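You operate a simulated robot arm through the tools that you are given. There is no shell and no other tool. Be economical: measure what you need, move in short steps, check, and stop when the job is done.

You are at the controls of a simulated robot arm. One attempt, no reset.

Task
Swap in the grey labels, label the loaded bundle and slide it out.
Fine: the white labels go on the black mat, the new block stays in the band machine's socket; the sliding tray ends at LOAD; the other labels and bundles stay put.

It is judged by the outcome, as a careful person would: the job done as asked, and still so three seconds after it is handed in. It fails if anything else is knocked over, pushed out of place, dropped, spilled or broken.

Robot
A 6-joint arm with a two-finger parallel gripper, fixed in place. Base frame: the origin is at the foot of the arm, x ahead of it, y to its left, z up; the work surface is at about z = 940. Units: mm, rad, N and s.
With the tool pointing down near the work surface it reaches from about 220 to 660 mm from the base axis. Its first joint turns from -1.152 to 1.152 rad. Payload 2.9 kg.
Tool frame: the origin (TCP) lies between the finger pads and is the grasp point; the fingertips stand 30 mm ahead of it; z points along the fingers, y is the line along which they close. Largest opening 110 mm; finger width 20, thickness 10; the body of the gripper, 48 by 112 mm, starts 55 mm behind the TCP.
Orientation is that of the tool frame in the base frame, as a unit quaternion [w, x, y, z]. With the fingers straight down and closing along the base's y, the tool's x points along the base's -x, its y along +y and its z along -z.

Tools
- The arm moves only by the tool nudge_tool. Its argument "motion" is a list that holds one entry, the list of rows, each a list of 7 numbers: the shift along the tool's x, y, z in mm, then the turn, a rotation vector about the tool's x, y, z in degrees, then the opening, from 0 (shut) to 1 (fully open). In form: [[[dx, dy, dz, ax, ay, az, gripper], ...]]. A call has 1 to 20 rows; each row shifts and turns the commanded pose from where the row before left it, along the tool's axes as they then stand. Each row takes 0.2 s and may step no farther than 50 mm and 0.15 rad from the row before; otherwise, or with a gripper value out of range, the whole call is refused. A pose out of reach is approached as far as the arm can. The call stops where the force on the tool passes 60 N (or 10 N more than at its start, if that is more) or the arm is blocked; 0.2 s more then pass. The fingers move at their own pace (about 108 mm/s each) and stop on an object; they squeeze with about 29 N. The grip force told is the motor's: it shows also when the fingers shut on nothing. Time passes only in rows, and 0.2 s behind the last, so rows that do not move let the fingers close. It gives the time, the measured TCP pose, the force on the tool (base axes), the opening and the grip force at its end, in the units of the frame above (readings bear some noise), with the torque about the TCP (base axes, N m) and any sound that the robot's microphone picked up.
- Cameras (640 x 400 px; columns grow to the right, rows downward): "scene" is fixed at [83.1, 430.2, 1403.3]; the picture's right is [-0.75, -0.66, 0.00], its down [-0.26, 0.30, -0.92] and it looks along [0.60, -0.69, -0.40] (base axes); focal length 247 px, centre (320, 200). "wrist" rides on the gripper at [72, 17, -103] in the tool frame; the picture's right is [-0.23, 0.97, 0.00], its down [-0.76, -0.18, -0.62] and it looks along [-0.61, -0.14, 0.78] (tool axes); focal length 222 px, centre (320, 200).
- capture(camera): a new picture of that camera. The clock stands still meanwhile.
- measure_at(camera, pixels): for up to 12 pixels [column, row] of the newest picture of that camera ("zoom" is the newest enlarged one), the place [x, y, z] in the base frame of the surface seen there, good to about 2 mm. The clock stands still meanwhile.
- enlarge(camera, box): a new picture of the part [left, top, right, bottom] of that camera's present view, enlarged. The clock stands still meanwhile.
- job_done(): hands the job in; it is judged then, once.

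Work in short steps. Measure before you move; look again where a grasp or a placing could have gone wrong, and mend it. You have 80 turns and 34 pictures in all, those below and enlarged ones among them. Open the gripper and draw the arm clear of the work before you hand the job in, unless the task says otherwise; then end with one line.

The tools are called by a JSON object that holds its "name" and its "arguments". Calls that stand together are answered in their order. nudge_tool: Moves the arm, as the interface text tells. Its arguments: {"type":"object","properties":{"motion":{"type":"array","items":{"type":"array","items":{"type":"array","items":{"type":"number"}}}}},"required":["motion"]} The other tools are called the same way: capture (camera) takes a picture; measure_at (camera, pixels) gives the place of the surface under pixels of a picture; enlarge (camera, box) takes an enlarged picture of a part of a camera's view; job_done () hands the job in.

At the start:

```text
time_s: 0.0
position: [304.1, -91.3, 1343.1]
ee_rot: [0.002, -0.001, 1.0, 0.0]
force: [-0.6, -0.1, 0.0]
wrist_torque: [0.0, -0.01, 0.0]
finger_gap: 109.9
grasp_force: 0.1
```

scene: 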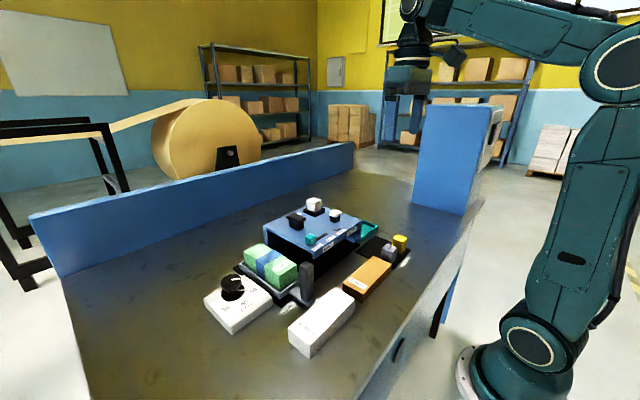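
wrist: 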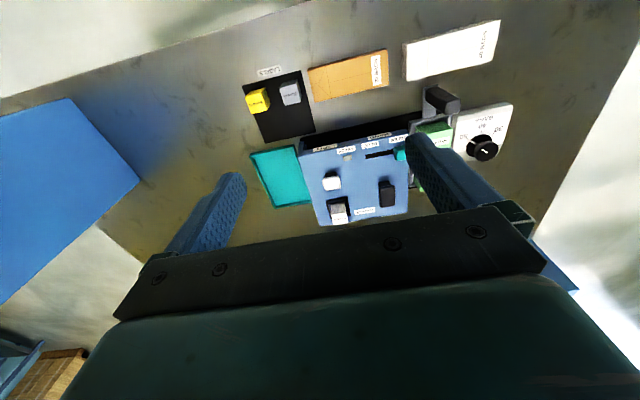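

I see the machine around scene (310,230) and the labels/mat around (385,250). I'll enlarge both views to read the details.

{"name": "enlarge", "arguments": {"camera": "scene", "box": [200, 180, 420, 360]}}

{"name": "enlarge", "arguments": {"camera": "wrist", "box": [230, 10, 530, 240]}}

```text
2.22 times, centred on (310, 270) of scene
```

zoom: 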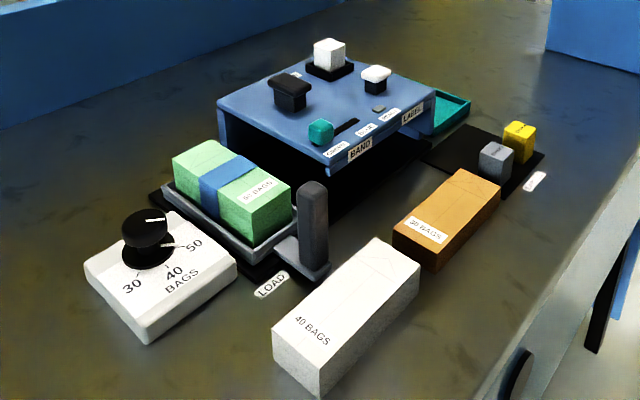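

```text
1.74 times, centred on (380, 125) of wrist
```

zoom: 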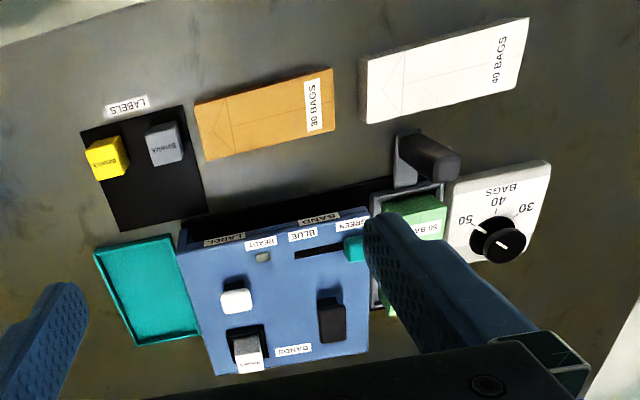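

The newest zoom shows the labels (yellow and grey), the socket block, the white and black buttons, the slider, the tray handle and the dial. I'll measure them all.

{"name": "measure_at", "arguments": {"camera": "zoom", "pixels": [[164, 132], [104, 150], [247, 340], [237, 288], [331, 300], [354, 248], [430, 155], [500, 238], [264, 255], [300, 255], [120, 215], [150, 290]]}}

{"name": "measure_at", "arguments": {"camera": "scene", "pixels": [[314, 199], [335, 212], [296, 218], [310, 237], [307, 264], [271, 260], [234, 279], [388, 246], [401, 237], [280, 228], [355, 232], [312, 257]]}}

```text
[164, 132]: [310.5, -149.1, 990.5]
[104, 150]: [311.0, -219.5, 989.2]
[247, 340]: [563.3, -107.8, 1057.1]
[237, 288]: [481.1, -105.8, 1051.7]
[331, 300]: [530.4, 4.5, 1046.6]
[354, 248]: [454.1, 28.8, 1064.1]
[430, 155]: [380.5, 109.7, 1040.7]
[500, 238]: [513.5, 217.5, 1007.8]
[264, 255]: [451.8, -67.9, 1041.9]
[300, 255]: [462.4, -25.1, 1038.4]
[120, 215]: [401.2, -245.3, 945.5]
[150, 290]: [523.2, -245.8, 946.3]
```

```text
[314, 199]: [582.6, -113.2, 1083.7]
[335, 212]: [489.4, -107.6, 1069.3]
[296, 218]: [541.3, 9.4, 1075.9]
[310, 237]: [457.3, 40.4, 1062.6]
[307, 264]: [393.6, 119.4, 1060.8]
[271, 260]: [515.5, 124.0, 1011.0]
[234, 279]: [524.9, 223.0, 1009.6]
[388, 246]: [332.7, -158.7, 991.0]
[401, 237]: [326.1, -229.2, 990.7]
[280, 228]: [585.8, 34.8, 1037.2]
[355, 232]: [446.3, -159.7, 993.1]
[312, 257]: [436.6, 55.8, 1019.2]
```

The machine top is at about z=1040. I'll come down over it for a closer view of the markings.

{"name": "nudge_tool", "arguments": {"motion": [[[-20, 22, 36, 0, 0, 0, 1], [-20, 22, 36, 0, 0, 0, 1], [-20, 22, 36, 0, 0, 0, 1], [-10, 25, 36, 0, 0, 0, 1]]]}}

{"name": "enlarge", "arguments": {"camera": "wrist", "box": [120, 40, 520, 290]}}

```text
time_s: 1.0
position: [374.0, 0.1, 1198.9]
ee_rot: [0.001, 0.0, 1.0, -0.001]
force: [0.4, -0.3, -0.3]
wrist_torque: [-0.01, 0.03, -0.03]
finger_gap: 110.0
grasp_force: 0.1
```

```text
1.60 times, centred on (320, 165) of wrist
```

zoom: 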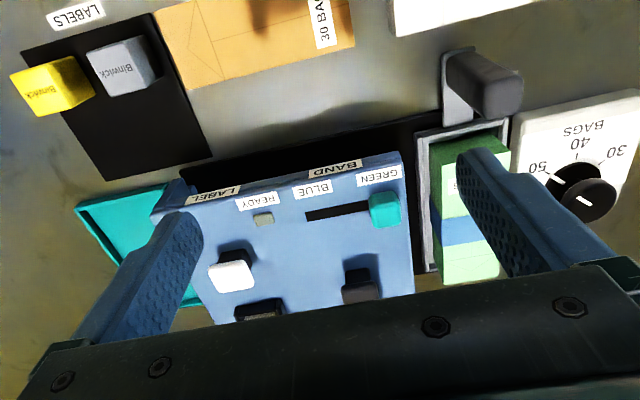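

The text reads BAND, LABEL, READY, BLUE, GREEN. Next I'll look at the dial and bundle from closer.

{"name": "nudge_tool", "arguments": {"motion": [[[14, 46, 10, 0, 0, 0, 1], [14, 46, 10, 0, 0, 0, 1], [10, 46, 10, 0, 0, 0, 1], [6, 46, 10, 0, 0, 0, 1], [0, 20, 10, 0, 0, 0, 1]]]}}

{"name": "enlarge", "arguments": {"camera": "wrist", "box": [120, 60, 480, 285]}}

```text
time_s: 2.2
position: [330.6, 204.9, 1149.5]
ee_rot: [0.002, 0.0, 1.0, 0.001]
force: [-0.7, -0.4, -0.1]
wrist_torque: [-0.02, -0.05, -0.04]
finger_gap: 109.9
grasp_force: 0.0
```

```text
1.78 times, centred on (300, 172) of wrist
```

zoom: 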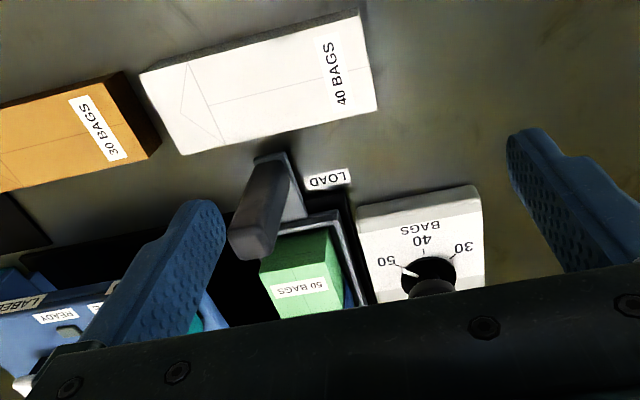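

The bundle reads 50 BAGS and the dial pointer seems to be at 50. I'll zoom in on the dial and the machine top with the scene camera to confirm.

{"name": "enlarge", "arguments": {"camera": "scene", "box": [200, 240, 312, 310]}}

{"name": "enlarge", "arguments": {"camera": "scene", "box": [265, 190, 377, 260]}}

```text
5.71 times, centred on (256, 275) of scene
```

zoom: 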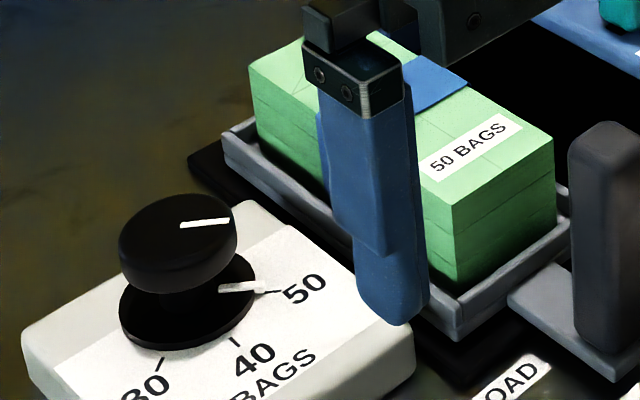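

```text
5.71 times, centred on (321, 225) of scene
```

zoom: 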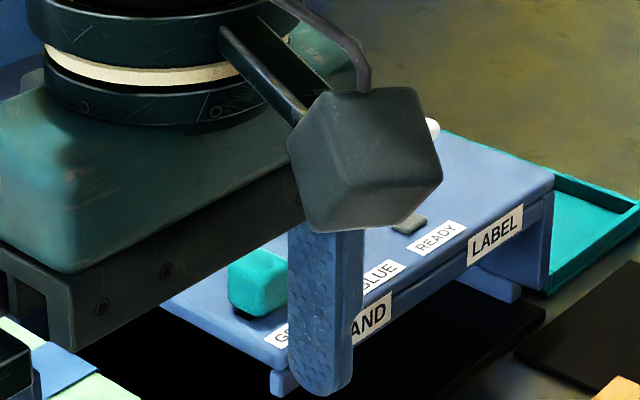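

The dial is confirmed at 50 and the slider at GREEN, which matches the bundle. Now I'll move to read the rear of the machine top (socket and black item).

{"name": "nudge_tool", "arguments": {"motion": [[[4, -44, -16, 0, 0, 0, 1], [4, -44, -16, 0, 0, 0, 1], [4, -44, -16, 0, 0, 0, 1], [4, -44, -16, 0, 0, 0, 1], [4, -44, -16, 0, 0, 0, 1], [4, -44, 0, 0, 0, 0, 1]]]}}

{"name": "enlarge", "arguments": {"camera": "wrist", "box": [220, 90, 460, 240]}}

```text
time_s: 3.6
position: [306.2, -60.4, 1229.2]
ee_rot: [0.002, -0.001, 1.0, 0.0]
force: [0.4, -0.1, -1.2]
wrist_torque: [0.0, 0.02, -0.02]
finger_gap: 110.0
grasp_force: 0.0
```

```text
2.67 times, centred on (340, 165) of wrist
```

zoom: 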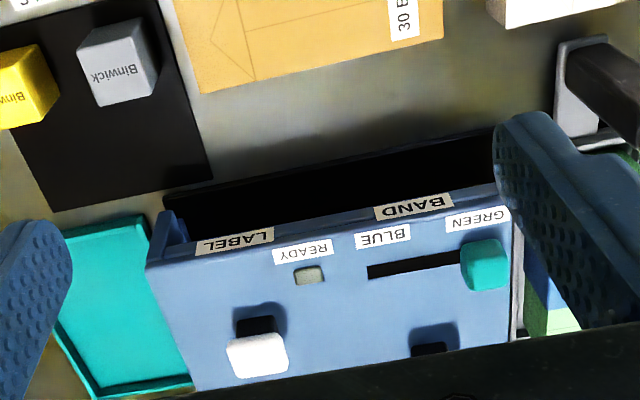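

The gripper hides the rear. I'll use the scene camera for it.

{"name": "enlarge", "arguments": {"camera": "scene", "box": [270, 185, 382, 255]}}

```text
5.71 times, centred on (326, 220) of scene
```

zoom: 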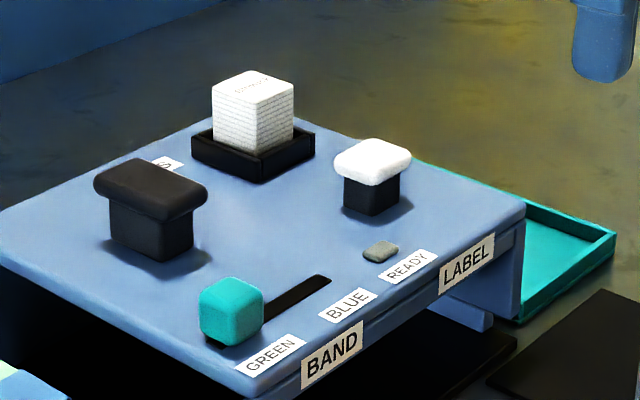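

The white plunger above LABEL is the label press, the black one is the band press, and the socket is at the rear. I'll measure the block and plunger details.

{"name": "measure_at", "arguments": {"camera": "zoom", "pixels": [[253, 88], [215, 90], [290, 90], [250, 72], [256, 104], [252, 175], [198, 140], [312, 140], [372, 160], [338, 152], [408, 160], [382, 250]]}}

{"name": "measure_at", "arguments": {"camera": "scene", "pixels": [[388, 246], [382, 245], [394, 246], [389, 243], [388, 252], [401, 237], [380, 256], [410, 258], [380, 242], [307, 263], [302, 270], [312, 262]]}}

```text
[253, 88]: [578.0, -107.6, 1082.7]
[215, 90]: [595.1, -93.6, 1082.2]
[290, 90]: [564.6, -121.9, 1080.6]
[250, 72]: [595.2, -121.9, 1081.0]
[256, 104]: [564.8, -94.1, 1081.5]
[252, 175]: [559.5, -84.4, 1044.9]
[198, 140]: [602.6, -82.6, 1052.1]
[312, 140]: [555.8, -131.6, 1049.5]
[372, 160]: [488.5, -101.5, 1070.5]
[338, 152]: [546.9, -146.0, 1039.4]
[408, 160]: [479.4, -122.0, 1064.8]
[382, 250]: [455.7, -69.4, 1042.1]
```

```text
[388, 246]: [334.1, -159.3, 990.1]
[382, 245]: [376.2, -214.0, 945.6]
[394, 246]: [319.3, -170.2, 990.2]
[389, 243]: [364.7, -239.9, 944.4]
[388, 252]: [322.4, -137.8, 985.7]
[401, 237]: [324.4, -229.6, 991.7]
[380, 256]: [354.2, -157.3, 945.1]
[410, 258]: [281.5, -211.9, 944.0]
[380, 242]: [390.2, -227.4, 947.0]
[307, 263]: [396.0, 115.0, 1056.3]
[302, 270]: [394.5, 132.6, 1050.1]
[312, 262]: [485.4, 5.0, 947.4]
```

The white block is about 30 mm square, centred near (580,-108), top 1082, with the socket rim at about 1050. I'll capture the wrist view to measure the mat and the grey block.

{"name": "capture", "arguments": {"camera": "wrist"}}

```text
23 pictures are left
```

wrist: 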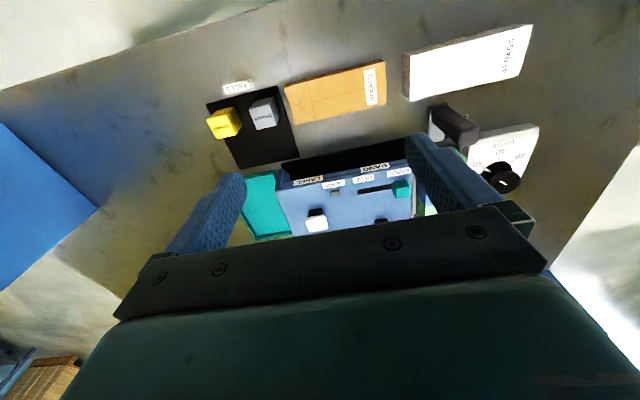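

{"name": "measure_at", "arguments": {"camera": "wrist", "pixels": [[210, 106], [274, 88], [297, 155], [240, 166], [250, 103], [273, 97], [277, 121], [256, 127], [263, 108], [209, 115], [243, 133], [254, 151]]}}

```text
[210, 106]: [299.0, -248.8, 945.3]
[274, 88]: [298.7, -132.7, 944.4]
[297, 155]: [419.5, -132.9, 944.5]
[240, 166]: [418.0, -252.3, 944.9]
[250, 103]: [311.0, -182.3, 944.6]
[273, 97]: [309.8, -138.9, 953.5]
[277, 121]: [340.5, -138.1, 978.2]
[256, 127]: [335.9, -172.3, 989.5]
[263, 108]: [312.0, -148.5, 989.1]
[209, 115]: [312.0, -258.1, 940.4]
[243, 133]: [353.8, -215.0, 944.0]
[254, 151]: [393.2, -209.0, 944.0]
```

Mat spans x 298–420, y −132…−252; grey is near (325,−155). I'll move above the white block in the socket with the fingers half open, and measure the brown block's clearance too.

{"name": "nudge_tool", "arguments": {"motion": [[[-39, -7, 12, 0, 0, 0, 0.6], [-39, -7, 12, 0, 0, 0, 0.6], [-39, -7, 12, 0, 0, 0, 0.6], [-39, -7, 12, 0, 0, 0, 0.6], [-39, -7, 12, 0, 0, 0, 0.6], [-39, -7, 12, 0, 0, 0, 0.6], [-40, -6, 12, 0, 0, 0, 0.6], [0, 0, 0, 0, 0, 0, 0.6]]]}}

{"name": "measure_at", "arguments": {"camera": "scene", "pixels": [[372, 263], [380, 262], [362, 274], [344, 285], [372, 280]]}}

{"name": "enlarge", "arguments": {"camera": "scene", "box": [260, 160, 372, 230]}}

```text
time_s: 5.4
position: [581.1, -107.9, 1144.9]
ee_rot: [0.002, 0.001, 1.0, 0.0]
force: [-0.9, 0.0, 0.0]
wrist_torque: [0.0, -0.01, -0.02]
finger_gap: 66.0
grasp_force: 0.0
```

```text
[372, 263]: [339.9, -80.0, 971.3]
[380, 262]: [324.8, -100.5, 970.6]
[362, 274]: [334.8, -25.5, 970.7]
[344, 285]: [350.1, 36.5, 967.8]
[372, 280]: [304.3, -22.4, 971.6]
```

```text
5.71 times, centred on (316, 195) of scene
```

zoom: 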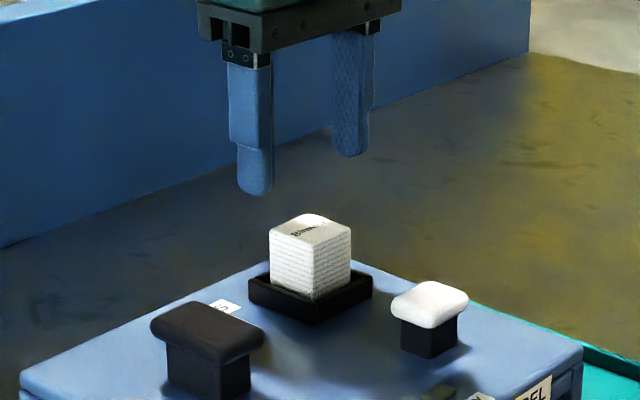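

The fingers straddle the block. I'll descend to TCP z≈1086 (tips just above the rim) and close.

{"name": "nudge_tool", "arguments": {"motion": [[[0, 0, 20, 0, 0, 0, 0.6], [0, 0, 20, 0, 0, 0, 0.6], [0, 0, 19, 0, 0, 0, 0.6], [0, 0, 0, 0, 0, 0, 0.6], [0, 0, 0, 0, 0, 0, 0.1], [0, 0, 0, 0, 0, 0, 0.1], [0, 0, 0, 0, 0, 0, 0.1]]]}}

```text
time_s: 7.0
position: [580.8, -108.0, 1086.6]
ee_rot: [0.002, 0.0, 1.0, 0.0]
force: [0.6, -0.3, 0.0]
wrist_torque: [-0.01, -0.05, 0.01]
finger_gap: 32.9
grasp_force: 29.1
```

Gripped at a 32.9 mm gap. Lifting gently.

{"name": "nudge_tool", "arguments": {"motion": [[[0, 0, -6, 0, 0, 0, 0.1], [0, 0, -12, 0, 0, 0, 0.1], [0, 0, -20, 0, 0, 0, 0.1], [0, 0, -30, 0, 0, 0, 0.1], [0, 0, -10, 0, 0, 0, 0.1]]]}}

{"name": "enlarge", "arguments": {"camera": "scene", "box": [260, 160, 372, 230]}}

```text
time_s: 8.2
position: [580.5, -109.1, 1164.9]
ee_rot: [0.001, 0.0, 1.0, 0.0]
force: [0.6, 0.3, -0.2]
wrist_torque: [-0.01, -0.02, 0.04]
finger_gap: 32.8
grasp_force: 29.1
```

```text
5.71 times, centred on (316, 195) of scene
```

zoom: 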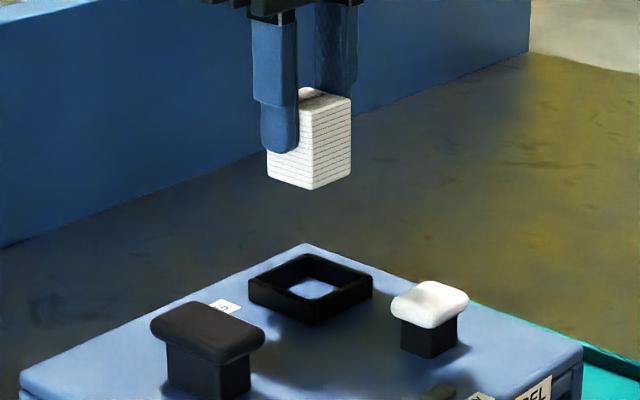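

The white block is out. I'll measure the empty socket and the held block's bottom.

{"name": "measure_at", "arguments": {"camera": "zoom", "pixels": [[250, 279], [306, 251], [370, 283], [315, 312], [308, 290], [278, 279], [340, 281], [310, 265], [310, 186], [270, 176], [349, 172], [312, 305]]}}

```text
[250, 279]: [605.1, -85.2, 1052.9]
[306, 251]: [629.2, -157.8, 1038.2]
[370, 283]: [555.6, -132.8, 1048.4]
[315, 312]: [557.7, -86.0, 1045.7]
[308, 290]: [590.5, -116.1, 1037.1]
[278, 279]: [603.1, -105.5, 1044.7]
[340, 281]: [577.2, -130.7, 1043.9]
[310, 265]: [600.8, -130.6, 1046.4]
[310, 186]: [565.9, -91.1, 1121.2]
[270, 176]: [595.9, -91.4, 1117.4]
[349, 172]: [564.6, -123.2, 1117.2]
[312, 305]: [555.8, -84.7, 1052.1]
```

Socket centre is (580,−109), and the block bottom is about 47 mm below the TCP. I'll carry it over the free rear part of the mat at (392,−190) and come down most of the way.

{"name": "nudge_tool", "arguments": {"motion": [[[38, -16, 0, 0, 0, 0, 0.1], [38, -16, 0, 0, 0, 0, 0.1], [38, -16, 0, 0, 0, 0, 0.1], [38, -16, 0, 0, 0, 0, 0.1], [36, -17, 0, 0, 0, 0, 0.1], [0, 0, 40, 0, 0, 0, 0.1], [0, 0, 40, 0, 0, 0, 0.1], [0, 0, 40, 0, 0, 0, 0.1], [0, 0, 30, 0, 0, 0, 0.1], [0, 0, 0, 0, 0, 0, 0.1]]]}}

{"name": "enlarge", "arguments": {"camera": "scene", "box": [332, 200, 444, 270]}}

```text
time_s: 10.4
position: [392.1, -189.8, 1013.4]
ee_rot: [0.002, 0.0, 1.0, 0.0]
force: [-0.7, 0.5, -0.3]
wrist_torque: [-0.01, -0.01, 0.04]
finger_gap: 32.7
grasp_force: 29.2
```

```text
5.71 times, centred on (388, 235) of scene
```

zoom: 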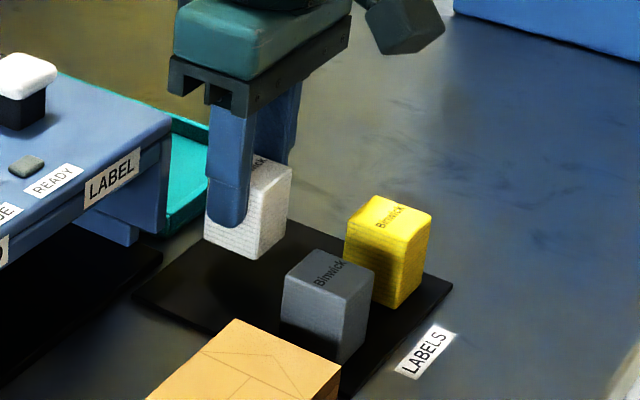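

It is clear above the mat with the bottom at about z=966. I'll lower it slowly until it touches.

{"name": "nudge_tool", "arguments": {"motion": [[[0, 0, 8, 0, 0, 0, 0.1], [0, 0, 7, 0, 0, 0, 0.1], [0, 0, 2, 0, 0, 0, 0.1], [0, 0, 1, 0, 0, 0, 0.1], [0, 0, 0, 0, 0, 0, 0.1]]]}}

{"name": "measure_at", "arguments": {"camera": "zoom", "pixels": [[250, 255], [210, 240], [330, 257], [290, 265], [366, 285], [330, 285], [390, 208], [340, 355]]}}

```text
time_s: 11.6
position: [392.4, -189.5, 995.8]
ee_rot: [0.002, 0.0, 1.0, 0.0]
force: [0.4, 0.2, 0.3]
wrist_torque: [-0.01, 0.01, 0.01]
finger_gap: 33.1
grasp_force: 28.4
```

```text
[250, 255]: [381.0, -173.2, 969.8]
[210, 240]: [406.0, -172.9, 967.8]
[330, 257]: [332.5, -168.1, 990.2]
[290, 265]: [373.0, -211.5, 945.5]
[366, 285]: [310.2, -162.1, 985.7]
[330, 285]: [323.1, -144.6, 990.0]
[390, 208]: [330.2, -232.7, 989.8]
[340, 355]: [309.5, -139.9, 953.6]
```

No contact yet. I'll keep lowering in 1 mm steps.

{"name": "nudge_tool", "arguments": {"motion": [[[0, 0, 1, 0, 0, 0, 0.1], [0, 0, 1, 0, 0, 0, 0.1], [0, 0, 1, 0, 0, 0, 0.1], [0, 0, 1, 0, 0, 0, 0.1], [0, 0, 0, 0, 0, 0, 0.1]]]}}

```text
time_s: 12.8
position: [394.0, -189.5, 993.6]
ee_rot: [0.002, 0.0, 1.0, -0.001]
force: [-5.1, 1.9, 26.2]
wrist_torque: [0.13, 0.34, -0.02]
finger_gap: 32.8
grasp_force: 28.9
```

Contact: 26 N upward. I'll back off slightly, release and rise.

{"name": "nudge_tool", "arguments": {"motion": [[[0, 0, -2, 0, 0, 0, 0.1], [0, 0, 0, 0, 0, 0, 0.5], [0, 0, 0, 0, 0, 0, 0.6], [0, 0, 0, 0, 0, 0, 0.6], [0, 0, -20, 0, 0, 0, 0.6], [0, 0, -40, 0, 0, 0, 0.6], [0, 0, -30, 0, 0, 0, 0.6]]]}}

{"name": "enlarge", "arguments": {"camera": "scene", "box": [332, 200, 444, 270]}}

```text
time_s: 14.4
position: [392.6, -189.4, 1085.5]
ee_rot: [0.001, 0.0, 1.0, 0.0]
force: [0.7, -0.3, 0.0]
wrist_torque: [0.01, 0.0, 0.02]
finger_gap: 65.9
grasp_force: 0.1
```

```text
5.71 times, centred on (388, 235) of scene
```

zoom: 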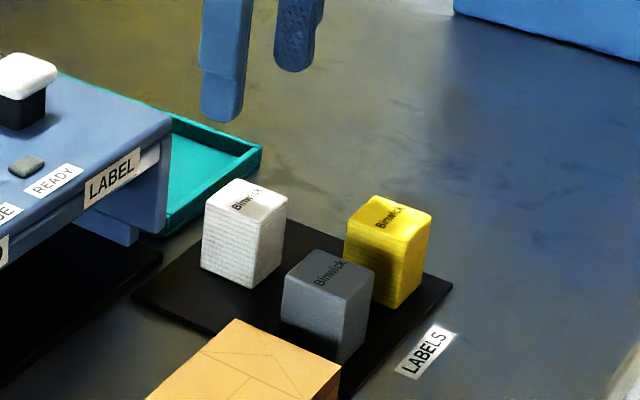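

The white block stands on the mat. Next I'll measure the grey block's top corners.

{"name": "measure_at", "arguments": {"camera": "zoom", "pixels": [[286, 277], [328, 252], [370, 268], [332, 296], [328, 273], [334, 350], [205, 204], [286, 195], [240, 225], [335, 365], [300, 345]]}}

```text
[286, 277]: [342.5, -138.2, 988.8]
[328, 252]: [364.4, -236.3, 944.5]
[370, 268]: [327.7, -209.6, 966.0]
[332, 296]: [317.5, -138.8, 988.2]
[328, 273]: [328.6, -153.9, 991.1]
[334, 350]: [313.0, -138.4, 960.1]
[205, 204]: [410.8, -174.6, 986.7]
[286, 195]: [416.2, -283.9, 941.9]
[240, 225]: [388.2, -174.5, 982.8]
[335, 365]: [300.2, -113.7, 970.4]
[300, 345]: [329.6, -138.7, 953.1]
```

Grey is centred near (327,−154.5), and the brown edge is about y=−115. I'll narrow the opening to ~46 mm, move above grey, and come partway down.

{"name": "nudge_tool", "arguments": {"motion": [[[33, 17.5, 0, 0, 0, 0, 0.42], [32.6, 17.5, 0, 0, 0, 0, 0.42], [0, 0, 30, 0, 0, 0, 0.42], [0, 0, 20, 0, 0, 0, 0.42], [0, 0, 0, 0, 0, 0, 0.42]]]}}

{"name": "enlarge", "arguments": {"camera": "scene", "box": [332, 200, 444, 270]}}

```text
time_s: 15.6
position: [327.4, -154.8, 1033.5]
ee_rot: [0.002, 0.0, 1.0, -0.001]
force: [0.5, 0.3, 0.0]
wrist_torque: [0.0, -0.01, 0.02]
finger_gap: 46.4
grasp_force: 0.1
```

```text
5.71 times, centred on (388, 235) of scene
```

zoom: 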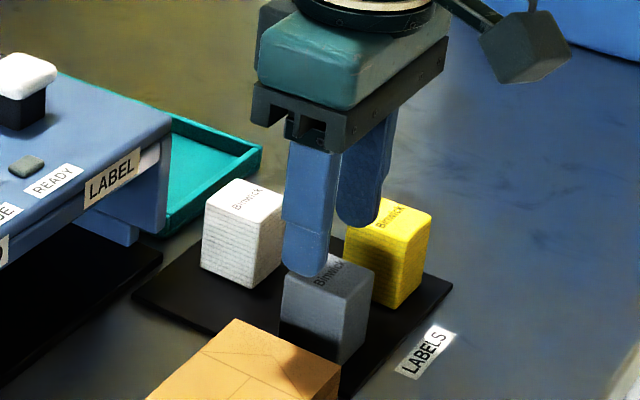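

The fingers straddle grey. I'll descend 39 mm and close.

{"name": "nudge_tool", "arguments": {"motion": [[[0, 0, 13, 0, 0, 0, 0.42], [0, 0, 13, 0, 0, 0, 0.42], [0, 0, 12, 0, 0, 0, 0.42], [0, 0, 0, 0, 0, 0, 0.42], [0, 0, 0, 0, 0, 0, 0.1], [0, 0, 0, 0, 0, 0, 0.1], [0, 0, 0, 0, 0, 0, 0.1]]]}}

```text
time_s: 17.2
position: [328.9, -153.8, 996.6]
ee_rot: [0.001, 0.0, 1.0, 0.0]
force: [-0.4, 0.2, -0.2]
wrist_torque: [0.0, 0.0, 0.01]
finger_gap: 32.9
grasp_force: 28.8
```

Gripped. I'll lift straight up and look.

{"name": "nudge_tool", "arguments": {"motion": [[[0, 0, -10, 0, 0, 0, 0.1], [0, 0, -40, 0, 0, 0, 0.1], [0, 0, -40, 0, 0, 0, 0.1], [0, 0, -40, 0, 0, 0, 0.1], [0, 0, -40, 0, 0, 0, 0.1], [-40, 7, 0, 0, 0, 0, 0.1], [-40, 7, 0, 0, 0, 0, 0.1], [-40, 7, 0, 0, 0, 0, 0.1], [-40, 8, 0, 0, 0, 0, 0.1], [-40, 8, 0, 0, 0, 0, 0.1], [-40, 8, 0, 0, 0, 0, 0.1], [-12, 0, 0, 0, 0, 0, 0.1], [0, 0, 0, 0, 0, 0, 0.1]]]}}

{"name": "enlarge", "arguments": {"camera": "scene", "box": [260, 160, 372, 230]}}

```text
time_s: 20.0
position: [579.1, -108.7, 1166.1]
ee_rot: [0.002, 0.001, 1.0, -0.001]
force: [0.6, 0.3, -0.3]
wrist_torque: [0.02, -0.02, 0.0]
finger_gap: 32.9
grasp_force: 29.0
```

```text
5.71 times, centred on (316, 195) of scene
```

zoom: 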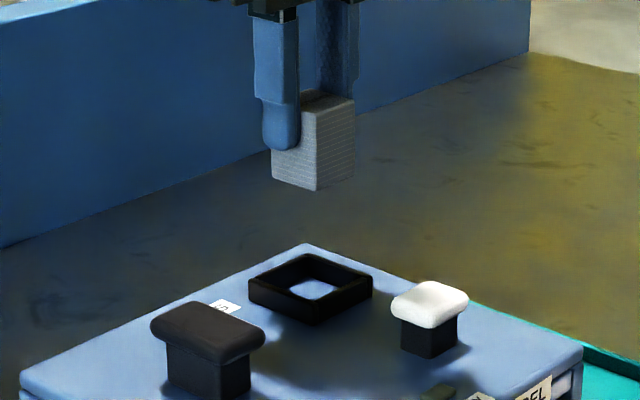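

Grey sits ~5 zoom pixels further right than white did (a few mm in −x). I'll measure its faces precisely.

{"name": "measure_at", "arguments": {"camera": "zoom", "pixels": [[335, 140], [330, 160], [345, 150], [325, 120], [290, 170], [305, 170], [300, 160], [280, 165], [273, 172], [352, 165], [314, 186]]}}

```text
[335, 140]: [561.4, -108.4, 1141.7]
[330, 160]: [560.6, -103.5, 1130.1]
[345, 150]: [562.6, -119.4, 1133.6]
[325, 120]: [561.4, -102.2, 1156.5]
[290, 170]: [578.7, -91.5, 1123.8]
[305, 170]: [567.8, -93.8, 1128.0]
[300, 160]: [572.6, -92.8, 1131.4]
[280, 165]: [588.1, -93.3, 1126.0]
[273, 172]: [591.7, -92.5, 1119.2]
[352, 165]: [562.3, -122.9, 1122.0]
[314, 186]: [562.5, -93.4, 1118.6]
```

Grey's front face is at x≈561.4, where white's was at ~565, so I'll shift +3.3 mm in x. Then I'll descend to just above the rim.

{"name": "nudge_tool", "arguments": {"motion": [[[-3.3, 0.3, 0, 0, 0, 0, 0.1], [0, 0, 25, 0, 0, 0, 0.1], [0, 0, 25, 0, 0, 0, 0.1], [0, 0, 11, 0, 0, 0, 0.1], [0, 0, 0, 0, 0, 0, 0.1], [0, 0, 0, 0, 0, 0, 0.1]]]}}

{"name": "enlarge", "arguments": {"camera": "scene", "box": [281, 180, 345, 220]}}

```text
time_s: 21.4
position: [582.2, -108.1, 1106.6]
ee_rot: [0.001, -0.001, 1.0, 0.0]
force: [-0.3, 1.1, -0.5]
wrist_torque: [-0.01, 0.02, -0.02]
finger_gap: 32.7
grasp_force: 29.1
```

```text
10.00 times, centred on (313, 200) of scene
```

zoom: 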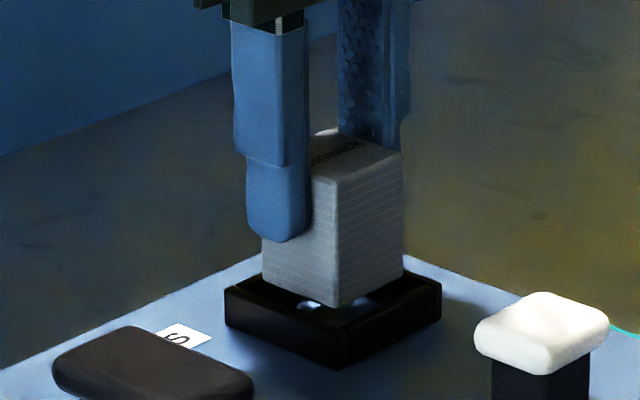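

The block hangs centred over the socket. I'll lower it in small steps into the recess.

{"name": "nudge_tool", "arguments": {"motion": [[[0, 0, 3, 0, 0, 0, 0.1], [0, 0, 3, 0, 0, 0, 0.1], [0, 0, 2, 0, 0, 0, 0.1], [0, 0, 1, 0, 0, 0, 0.1], [0, 0, 1, 0, 0, 0, 0.1], [0, 0, 1, 0, 0, 0, 0.1], [0, 0, 1, 0, 0, 0, 0.1], [0, 0, 0, 0, 0, 0, 0.1]]]}}

```text
time_s: 23.2
position: [582.4, -108.3, 1094.2]
ee_rot: [0.001, 0.0, 1.0, 0.0]
force: [-0.4, -1.1, -0.9]
wrist_torque: [0.0, 0.02, -0.01]
finger_gap: 33.1
grasp_force: 28.8
```

No contact at z=1094 where the rim would have shown, so it is going in. I continue in 1 mm steps.

{"name": "nudge_tool", "arguments": {"motion": [[[0, 0, 1, 0, 0, 0, 0.1], [0, 0, 1, 0, 0, 0, 0.1], [0, 0, 1, 0, 0, 0, 0.1], [0, 0, 1, 0, 0, 0, 0.1], [0, 0, 1, 0, 0, 0, 0.1], [0, 0, 0, 0, 0, 0, 0.1]]]}}

```text
time_s: 24.6
position: [582.8, -109.2, 1088.5]
ee_rot: [0.003, 0.0, 1.0, -0.001]
force: [0.8, -0.5, 1.3]
wrist_torque: [-0.01, -0.03, 0.01]
finger_gap: 32.9
grasp_force: 29.3
```

{"name": "nudge_tool", "arguments": {"motion": [[[0, 0, 1, 0, 0, 0, 0.1], [0, 0, 1, 0, 0, 0, 0.1], [0, 0, 0, 0, 0, 0, 0.1]]]}}

```text
time_s: 25.4
position: [582.1, -108.9, 1088.7]
ee_rot: [0.003, 0.0, 1.0, -0.002]
force: [-2.3, 0.6, 18.0]
wrist_torque: [0.04, 0.22, 0.02]
finger_gap: 33.1
grasp_force: 29.0
```

The block has landed on the socket floor (18 N at z≈1088). I'll release, rise and look.

{"name": "nudge_tool", "arguments": {"motion": [[[0, 0, -1.5, 0, 0, 0, 0.1], [0, 0, 0, 0, 0, 0, 0.5], [0, 0, 0, 0, 0, 0, 0.6], [0, 0, 0, 0, 0, 0, 0.6], [0, 0, -20, 0, 0, 0, 0.6], [0, 0, -40, 0, 0, 0, 0.6], [0, 0, -30, 0, 0, 0, 0.6]]]}}

{"name": "enlarge", "arguments": {"camera": "scene", "box": [265, 185, 377, 255]}}

```text
time_s: 27.0
position: [582.1, -108.6, 1179.1]
ee_rot: [0.001, 0.0, 1.0, 0.0]
force: [-1.2, 0.8, 1.2]
wrist_torque: [-0.03, -0.03, 0.01]
finger_gap: 66.2
grasp_force: 0.1
```

```text
5.71 times, centred on (321, 220) of scene
```

zoom: 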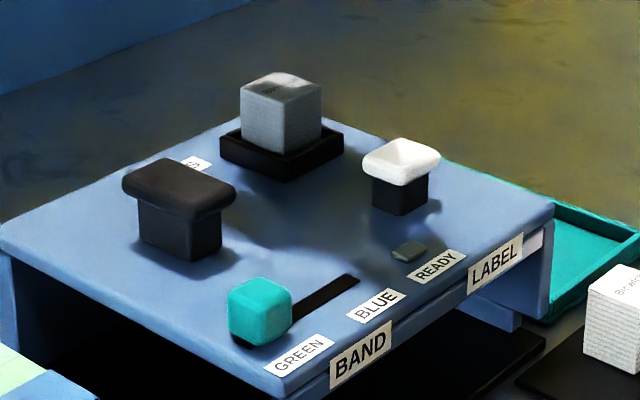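

The grey block is seated squarely. Now the tray handle: I'll zoom on it to measure its shape.

{"name": "enlarge", "arguments": {"camera": "scene", "box": [250, 240, 346, 300]}}

```text
6.67 times, centred on (298, 270) of scene
```

zoom: 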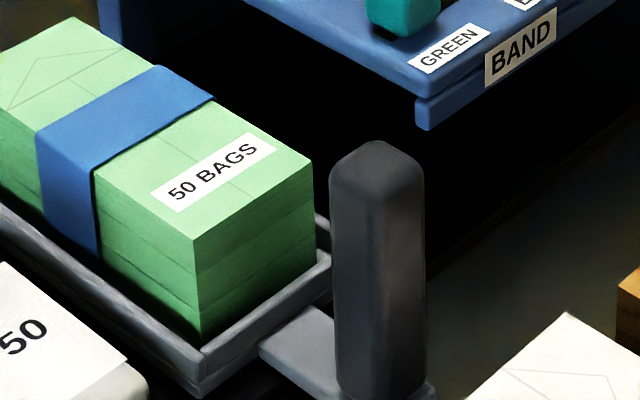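

{"name": "measure_at", "arguments": {"camera": "zoom", "pixels": [[376, 160], [352, 250], [405, 250], [335, 250], [422, 250], [376, 250], [375, 380], [376, 145], [290, 345], [310, 250], [195, 240], [430, 115]]}}

{"name": "measure_at", "arguments": {"camera": "scene", "pixels": [[325, 300], [340, 308], [350, 277], [330, 280], [309, 302], [365, 284]]}}

```text
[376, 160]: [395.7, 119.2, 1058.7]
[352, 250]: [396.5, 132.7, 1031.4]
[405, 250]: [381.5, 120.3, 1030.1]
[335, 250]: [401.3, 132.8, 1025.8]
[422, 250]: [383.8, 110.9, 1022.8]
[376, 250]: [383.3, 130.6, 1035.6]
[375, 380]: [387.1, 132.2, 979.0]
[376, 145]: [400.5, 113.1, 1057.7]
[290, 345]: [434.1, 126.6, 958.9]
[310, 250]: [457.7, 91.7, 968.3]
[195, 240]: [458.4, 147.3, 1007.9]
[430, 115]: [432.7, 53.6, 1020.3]
```

```text
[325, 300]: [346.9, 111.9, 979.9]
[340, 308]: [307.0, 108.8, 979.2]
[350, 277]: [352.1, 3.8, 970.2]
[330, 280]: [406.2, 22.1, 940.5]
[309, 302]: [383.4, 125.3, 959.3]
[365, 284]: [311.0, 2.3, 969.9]
```

The handle post is centred near (392,120), top 1059. I'll go above it and then down to grip it at z≈1042.

{"name": "nudge_tool", "arguments": {"motion": [[[27, 33, 8, 0, 0, 0, 0.5], [27, 33, 8, 0, 0, 0, 0.5], [27, 33, 8, 0, 0, 0, 0.5], [27, 33, 8, 0, 0, 0, 0.5], [27, 33, 8, 0, 0, 0, 0.5], [27, 33, 8, 0, 0, 0, 0.5], [28, 31, 8, 0, 0, 0, 0.5], [0, 0, 0, 0, 0, 0, 0.5], [0, 0, 30, 0, 0, 0, 0.5], [0, 0, 30, 0, 0, 0, 0.5], [0, 0, 20, 0, 0, 0, 0.5], [0, 0, 0, 0, 0, 0, 0.5]]]}}

{"name": "enlarge", "arguments": {"camera": "scene", "box": [250, 225, 362, 295]}}

```text
time_s: 29.6
position: [392.2, 119.8, 1040.8]
ee_rot: [0.002, 0.001, 1.0, 0.0]
force: [0.0, 0.5, -0.3]
wrist_torque: [-0.02, 0.01, 0.01]
finger_gap: 54.8
grasp_force: 0.1
```

```text
5.71 times, centred on (306, 260) of scene
```

zoom: 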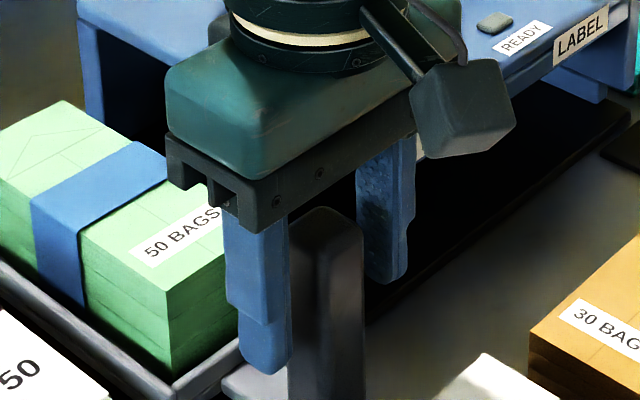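

The post is midway between the fingers. Closing.

{"name": "nudge_tool", "arguments": {"motion": [[[0, 0, 0, 0, 0, 0, 0.1], [0, 0, 0, 0, 0, 0, 0.1], [0, 0, 0, 0, 0, 0, 0.1]]]}}

```text
time_s: 30.4
position: [391.9, 119.2, 1041.0]
ee_rot: [0.003, 0.0, 1.0, 0.0]
force: [-0.3, -0.3, -4.4]
wrist_torque: [0.31, -0.56, -0.04]
finger_gap: 26.0
grasp_force: 44.9
```

Gripped at 26 mm. I'll slide toward −y gently, watching force and sounds.

{"name": "nudge_tool", "arguments": {"motion": [[[0, -8, 0, 0, 0, 0, 0.1], [0, -10, 0, 0, 0, 0, 0.1], [0, -10, 0, 0, 0, 0, 0.1], [0, -10, 0, 0, 0, 0, 0.1], [0, -10, 0, 0, 0, 0, 0.1], [0, -10, 0, 0, 0, 0, 0.1], [0, 0, 0, 0, 0, 0, 0.1]]]}}

```text
time_s: 32.0
position: [391.7, 60.7, 1041.6]
ee_rot: [0.001, 0.0, 1.0, -0.001]
force: [7.7, -0.2, -15.9]
wrist_torque: [0.33, -0.48, 0.11]
finger_gap: 25.7
grasp_force: 45.3
```

It slides freely. I'll continue past BAND toward LABEL.

{"name": "nudge_tool", "arguments": {"motion": [[[0, -12, 0, 0, 0, 0, 0.1], [0, -12, 0, 0, 0, 0, 0.1], [0, -12, 0, 0, 0, 0, 0.1], [0, -12, 0, 0, 0, 0, 0.1], [0, -12, 0, 0, 0, 0, 0.1], [0, -12, 0, 0, 0, 0, 0.1], [0, -12, 0, 0, 0, 0, 0.1], [0, -12, 0, 0, 0, 0, 0.1], [0, -12, 0, 0, 0, 0, 0.1], [0, -12, 0, 0, 0, 0, 0.1], [0, 0, 0, 0, 0, 0, 0.1]]]}}

{"name": "capture", "arguments": {"camera": "scene"}}

```text
time_s: 34.4
position: [393.0, -58.5, 1040.8]
ee_rot: [0.001, 0.0, 1.0, 0.0]
force: [4.7, 1.4, -21.2]
wrist_torque: [0.19, -0.58, 0.07]
finger_gap: 26.2
grasp_force: 44.9
```

```text
12 pictures are left
```

scene: 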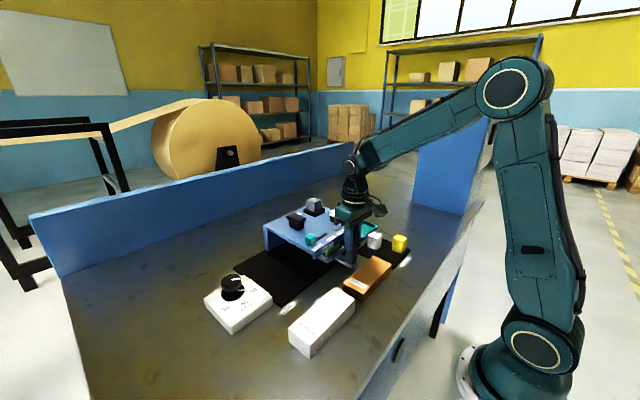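

The tray is under the machine. I'll continue slowly to y≈−107, below the white plunger.

{"name": "nudge_tool", "arguments": {"motion": [[[0, -8, 0, 0, 0, 0, 0.1], [0, -8, 0, 0, 0, 0, 0.1], [0, -8, 0, 0, 0, 0, 0.1], [0, -8, 0, 0, 0, 0, 0.1], [0, -8, 0, 0, 0, 0, 0.1], [0, -5, 0, 0, 0, 0, 0.1], [0, -3, 0, 0, 0, 0, 0.1], [0, 0, 0, 0, 0, 0, 0.1]]]}}

{"name": "enlarge", "arguments": {"camera": "scene", "box": [270, 190, 414, 280]}}

```text
time_s: 36.2
position: [392.1, -106.0, 1042.0]
ee_rot: [0.001, 0.0, 1.0, 0.0]
force: [-1.2, -1.6, -28.2]
wrist_torque: [0.16, -0.79, 0.13]
finger_gap: 25.7
grasp_force: 44.8
```

```text
4.44 times, centred on (342, 235) of scene
```

zoom: 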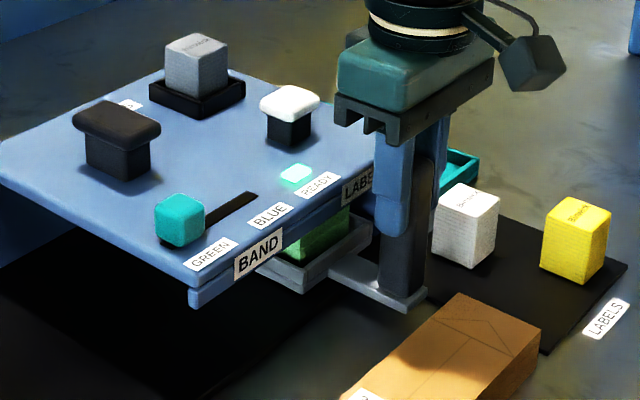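

The READY lamp is lit with the tray at LABEL. I'll release the handle and rise, and measure the white plunger cap.

{"name": "measure_at", "arguments": {"camera": "zoom", "pixels": [[289, 98], [263, 100], [316, 102], [288, 88], [290, 112], [276, 125], [303, 128]]}}

{"name": "nudge_tool", "arguments": {"motion": [[[0, 0, 0, 0, 0, 0, 0.5], [0, 0, 0, 0, 0, 0, 0.5], [0, 0, 0, 0, 0, 0, 0.5], [0, 0, -30, 0, 0, 0, 0.5], [0, 0, -40, 0, 0, 0, 0.5], [0, 0, -10, 0, 0, 0, 0]]]}}

```text
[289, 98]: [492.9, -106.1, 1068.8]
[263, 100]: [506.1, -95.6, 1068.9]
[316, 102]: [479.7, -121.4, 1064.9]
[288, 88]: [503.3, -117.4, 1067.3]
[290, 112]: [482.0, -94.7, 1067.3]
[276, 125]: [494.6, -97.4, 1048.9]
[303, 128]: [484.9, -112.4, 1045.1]
```

```text
time_s: 37.6
position: [391.3, -107.0, 1121.6]
ee_rot: [0.002, 0.0, 1.0, 0.0]
force: [0.5, 0.3, -0.2]
wrist_torque: [0.0, 0.01, 0.01]
finger_gap: 0.1
grasp_force: 29.1
```

Cap centre is (492,−107), top ~1069. With the fingers shut, I'll move above it, look at the lamp, and come down near it.

{"name": "nudge_tool", "arguments": {"motion": [[[-34, 0, 0, 0, 0, 0, 0], [-34, 0, 0, 0, 0, 0, 0], [-33, 0, 0, 0, 0, 0, 0], [0, 0, 10, 0, 0, 0, 0], [0, 0, 8, 0, 0, 0, 0], [0, 0, 0, 0, 0, 0, 0]]]}}

{"name": "enlarge", "arguments": {"camera": "scene", "box": [270, 190, 414, 280]}}

```text
time_s: 39.0
position: [493.3, -105.2, 1105.1]
ee_rot: [0.002, 0.0, 1.0, 0.0]
force: [-0.1, 0.1, -0.1]
wrist_torque: [-0.06, -0.03, 0.01]
finger_gap: 0.1
grasp_force: 29.4
```

```text
4.44 times, centred on (342, 235) of scene
```

zoom: 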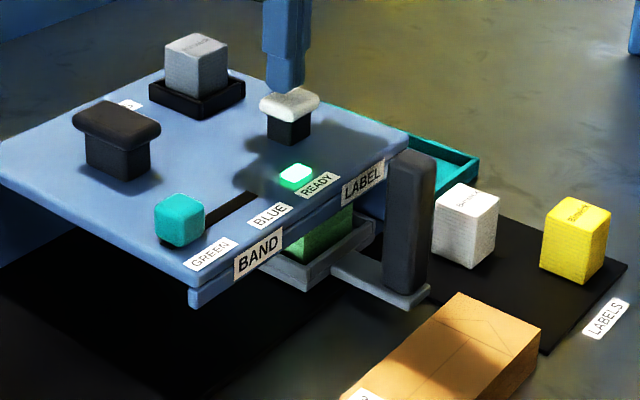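

The lamp stays green with the tray at LABEL and the fingers above the cap. Pressing in 2 mm steps.

{"name": "nudge_tool", "arguments": {"motion": [[[0, 0, 3, 0, 0, 0, 0], [0, 0, 2, 0, 0, 0, 0], [0, 0, 2, 0, 0, 0, 0], [0, 0, 2, 0, 0, 0, 0], [0, 0, 2, 0, 0, 0, 0], [0, 0, 2, 0, 0, 0, 0], [0, 0, 2, 0, 0, 0, 0], [0, 0, 0, 0, 0, 0, 0]]]}}

```text
time_s: 40.8
position: [494.2, -106.2, 1089.5]
ee_rot: [0.002, -0.001, 1.0, -0.001]
force: [1.7, 3.2, 4.4]
wrist_torque: [0.12, -0.05, -0.01]
finger_gap: 0.0
grasp_force: 29.1
```

The cap is moving under light force (tip ≈1059.5). I'll press further.

{"name": "nudge_tool", "arguments": {"motion": [[[0, 0, 2, 0, 0, 0, 0], [0, 0, 2, 0, 0, 0, 0], [0, 0, 2, 0, 0, 0, 0], [0, 0, 2, 0, 0, 0, 0], [0, 0, 2, 0, 0, 0, 0], [0, 0, 0, 0, 0, 0, 0]]]}}

```text
time_s: 42.2
position: [493.6, -105.6, 1079.5]
ee_rot: [0.002, 0.0, 1.0, -0.001]
force: [3.0, 6.1, 13.2]
wrist_torque: [0.19, 0.1, -0.03]
finger_gap: 0.1
grasp_force: 28.6
heard: click
```

A click was heard, so the press actuated. I'll rise and check.

{"name": "nudge_tool", "arguments": {"motion": [[[0, 0, -10, 0, 0, 0, 0], [0, 0, -20, 0, 0, 0, 0], [0, 0, -15, 0, 0, 0, 0], [33, 0, 0, 0, 0, 0, 0], [34, 0, 0, 0, 0, 0, 0.5], [34, 0, 0, 0, 0, 0, 0.5], [0, 0, 0, 0, 0, 0, 0.5]]]}}

{"name": "enlarge", "arguments": {"camera": "scene", "box": [270, 190, 414, 280]}}

```text
time_s: 43.8
position: [393.0, -105.0, 1122.5]
ee_rot: [0.002, 0.0, 1.0, -0.001]
force: [0.4, -0.6, 0.3]
wrist_torque: [-0.01, -0.01, -0.01]
finger_gap: 55.3
grasp_force: 0.0
```

```text
4.44 times, centred on (342, 235) of scene
```

zoom: 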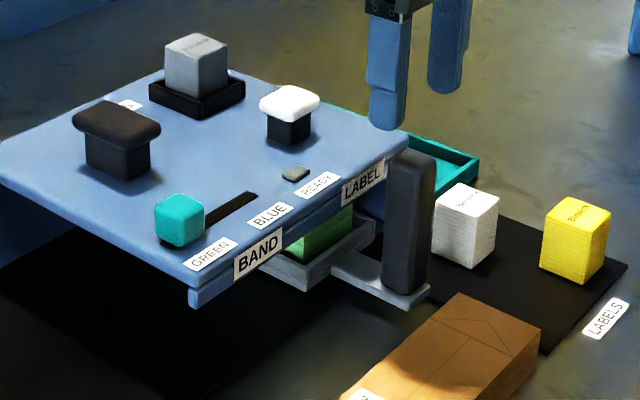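

The lamp went out, so the cycle is done. I'll descend onto the handle again and grip.

{"name": "nudge_tool", "arguments": {"motion": [[[0, -1, 30, 0, 0, 0, 0.5], [0, 0, 30, 0, 0, 0, 0.5], [0, 0, 20, 0, 0, 0, 0.5], [0, 0, 0, 0, 0, 0, 0.1], [0, 0, 0, 0, 0, 0, 0.1], [0, 0, 0, 0, 0, 0, 0.1]]]}}

```text
time_s: 45.2
position: [393.3, -105.7, 1043.0]
ee_rot: [0.002, -0.001, 1.0, -0.001]
force: [-3.1, -0.7, -0.8]
wrist_torque: [0.14, -0.91, -0.13]
finger_gap: 25.7
grasp_force: 45.1
```

Gripped. Sliding back toward LOAD (y≈120) steadily.

{"name": "nudge_tool", "arguments": {"motion": [[[0, 8, 0, 0, 0, 0, 0.1], [0, 12, 0, 0, 0, 0, 0.1], [0, 12, 0, 0, 0, 0, 0.1], [0, 12, 0, 0, 0, 0, 0.1], [0, 12, 0, 0, 0, 0, 0.1], [0, 12, 0, 0, 0, 0, 0.1], [0, 12, 0, 0, 0, 0, 0.1], [0, 12, 0, 0, 0, 0, 0.1], [0, 12, 0, 0, 0, 0, 0.1], [0, 12, 0, 0, 0, 0, 0.1], [0, 12, 0, 0, 0, 0, 0.1], [0, 12, 0, 0, 0, 0, 0.1], [0, 12, 0, 0, 0, 0, 0.1], [0, 12, 0, 0, 0, 0, 0.1], [0, 12, 0, 0, 0, 0, 0.1], [0, 12, 0, 0, 0, 0, 0.1], [0, 12, 0, 0, 0, 0, 0.1], [0, 12, 0, 0, 0, 0, 0.1], [0, 0, 0, 0, 0, 0, 0.1]]]}}

```text
time_s: 49.2
position: [392.5, 104.7, 1043.6]
ee_rot: [0.002, 0.0, 1.0, 0.0]
force: [-13.1, 0.1, -1.2]
wrist_torque: [0.1, 0.59, -0.16]
finger_gap: 25.7
grasp_force: 45.0
```

At y=104.7; the original was ≈119.5. Finishing the last 15 mm slowly.

{"name": "nudge_tool", "arguments": {"motion": [[[0, 5, 0, 0, 0, 0, 0.1], [0, 5, 0, 0, 0, 0, 0.1], [0, 3, 0, 0, 0, 0, 0.1], [0, 2, 0, 0, 0, 0, 0.1], [0, 0, 0, 0, 0, 0, 0.1], [0, 0, 0, 0, 0, 0, 0.1]]]}}

```text
time_s: 50.6
position: [392.6, 120.4, 1043.0]
ee_rot: [0.002, -0.001, 1.0, -0.001]
force: [-16.1, -0.3, -6.9]
wrist_torque: [0.25, -0.78, -0.05]
finger_gap: 25.9
grasp_force: 45.4
```

Back at the LOAD position. I'll release, rise, and draw away to see the bundle.

{"name": "nudge_tool", "arguments": {"motion": [[[0, 0, 0, 0, 0, 0, 0.5], [0, 0, 0, 0, 0, 0, 0.5], [0, 0, 0, 0, 0, 0, 0.5], [0, 0, -30, 0, 0, 0, 0.5], [0, 0, -40, 0, 0, 0, 0.5], [0, 0, -40, 0, 0, 0, 0.5], [10, -40, -25, 0, 0, 0, 0.5], [10, -40, -25, 0, 0, 0, 0.5], [10, -40, -25, 0, 0, 0, 0.5], [10, -40, -25, 0, 0, 0, 0.5], [0, -40, -10, 0, 0, 0, 0.5], [0, 0, 0, 0, 0, 0, 0.5]]]}}

{"name": "enlarge", "arguments": {"camera": "scene", "box": [200, 225, 344, 315]}}

{"name": "enlarge", "arguments": {"camera": "scene", "box": [200, 170, 440, 320]}}

```text
time_s: 53.2
position: [352.0, -79.7, 1263.8]
ee_rot: [0.002, -0.001, 1.0, -0.001]
force: [0.6, 1.2, 0.7]
wrist_torque: [-0.01, 0.01, -0.01]
finger_gap: 55.2
grasp_force: 0.0
```

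```text
4.44 times, centred on (272, 270) of scene
```

zoom: 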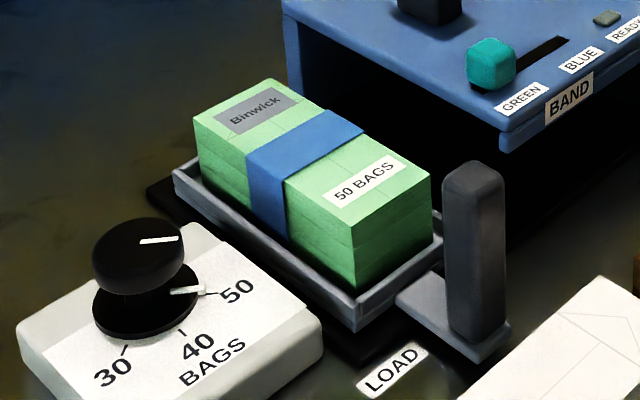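

```text
2.67 times, centred on (320, 245) of scene
```

zoom: 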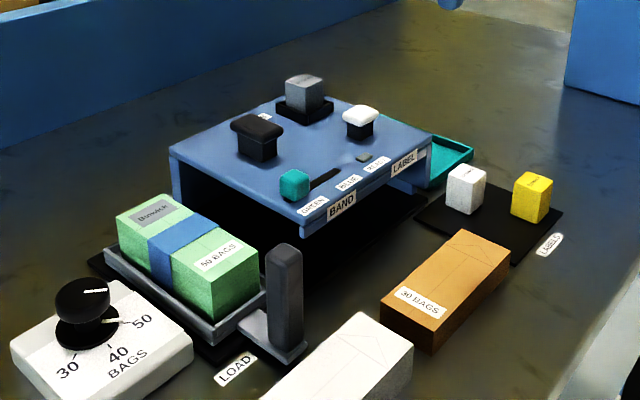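

The bundle carries a grey "Binwick" label and the tray is at LOAD. The white block is on the mat, everything else is in place, and the arm is clear with the gripper open. Handing in.

{"name": "job_done", "arguments": {}}

```text
The job is handed in.
```

The grey labels are in the machine's socket and the white ones are on the black mat. The loaded bundle now has a grey label, and the tray is back at LOAD.
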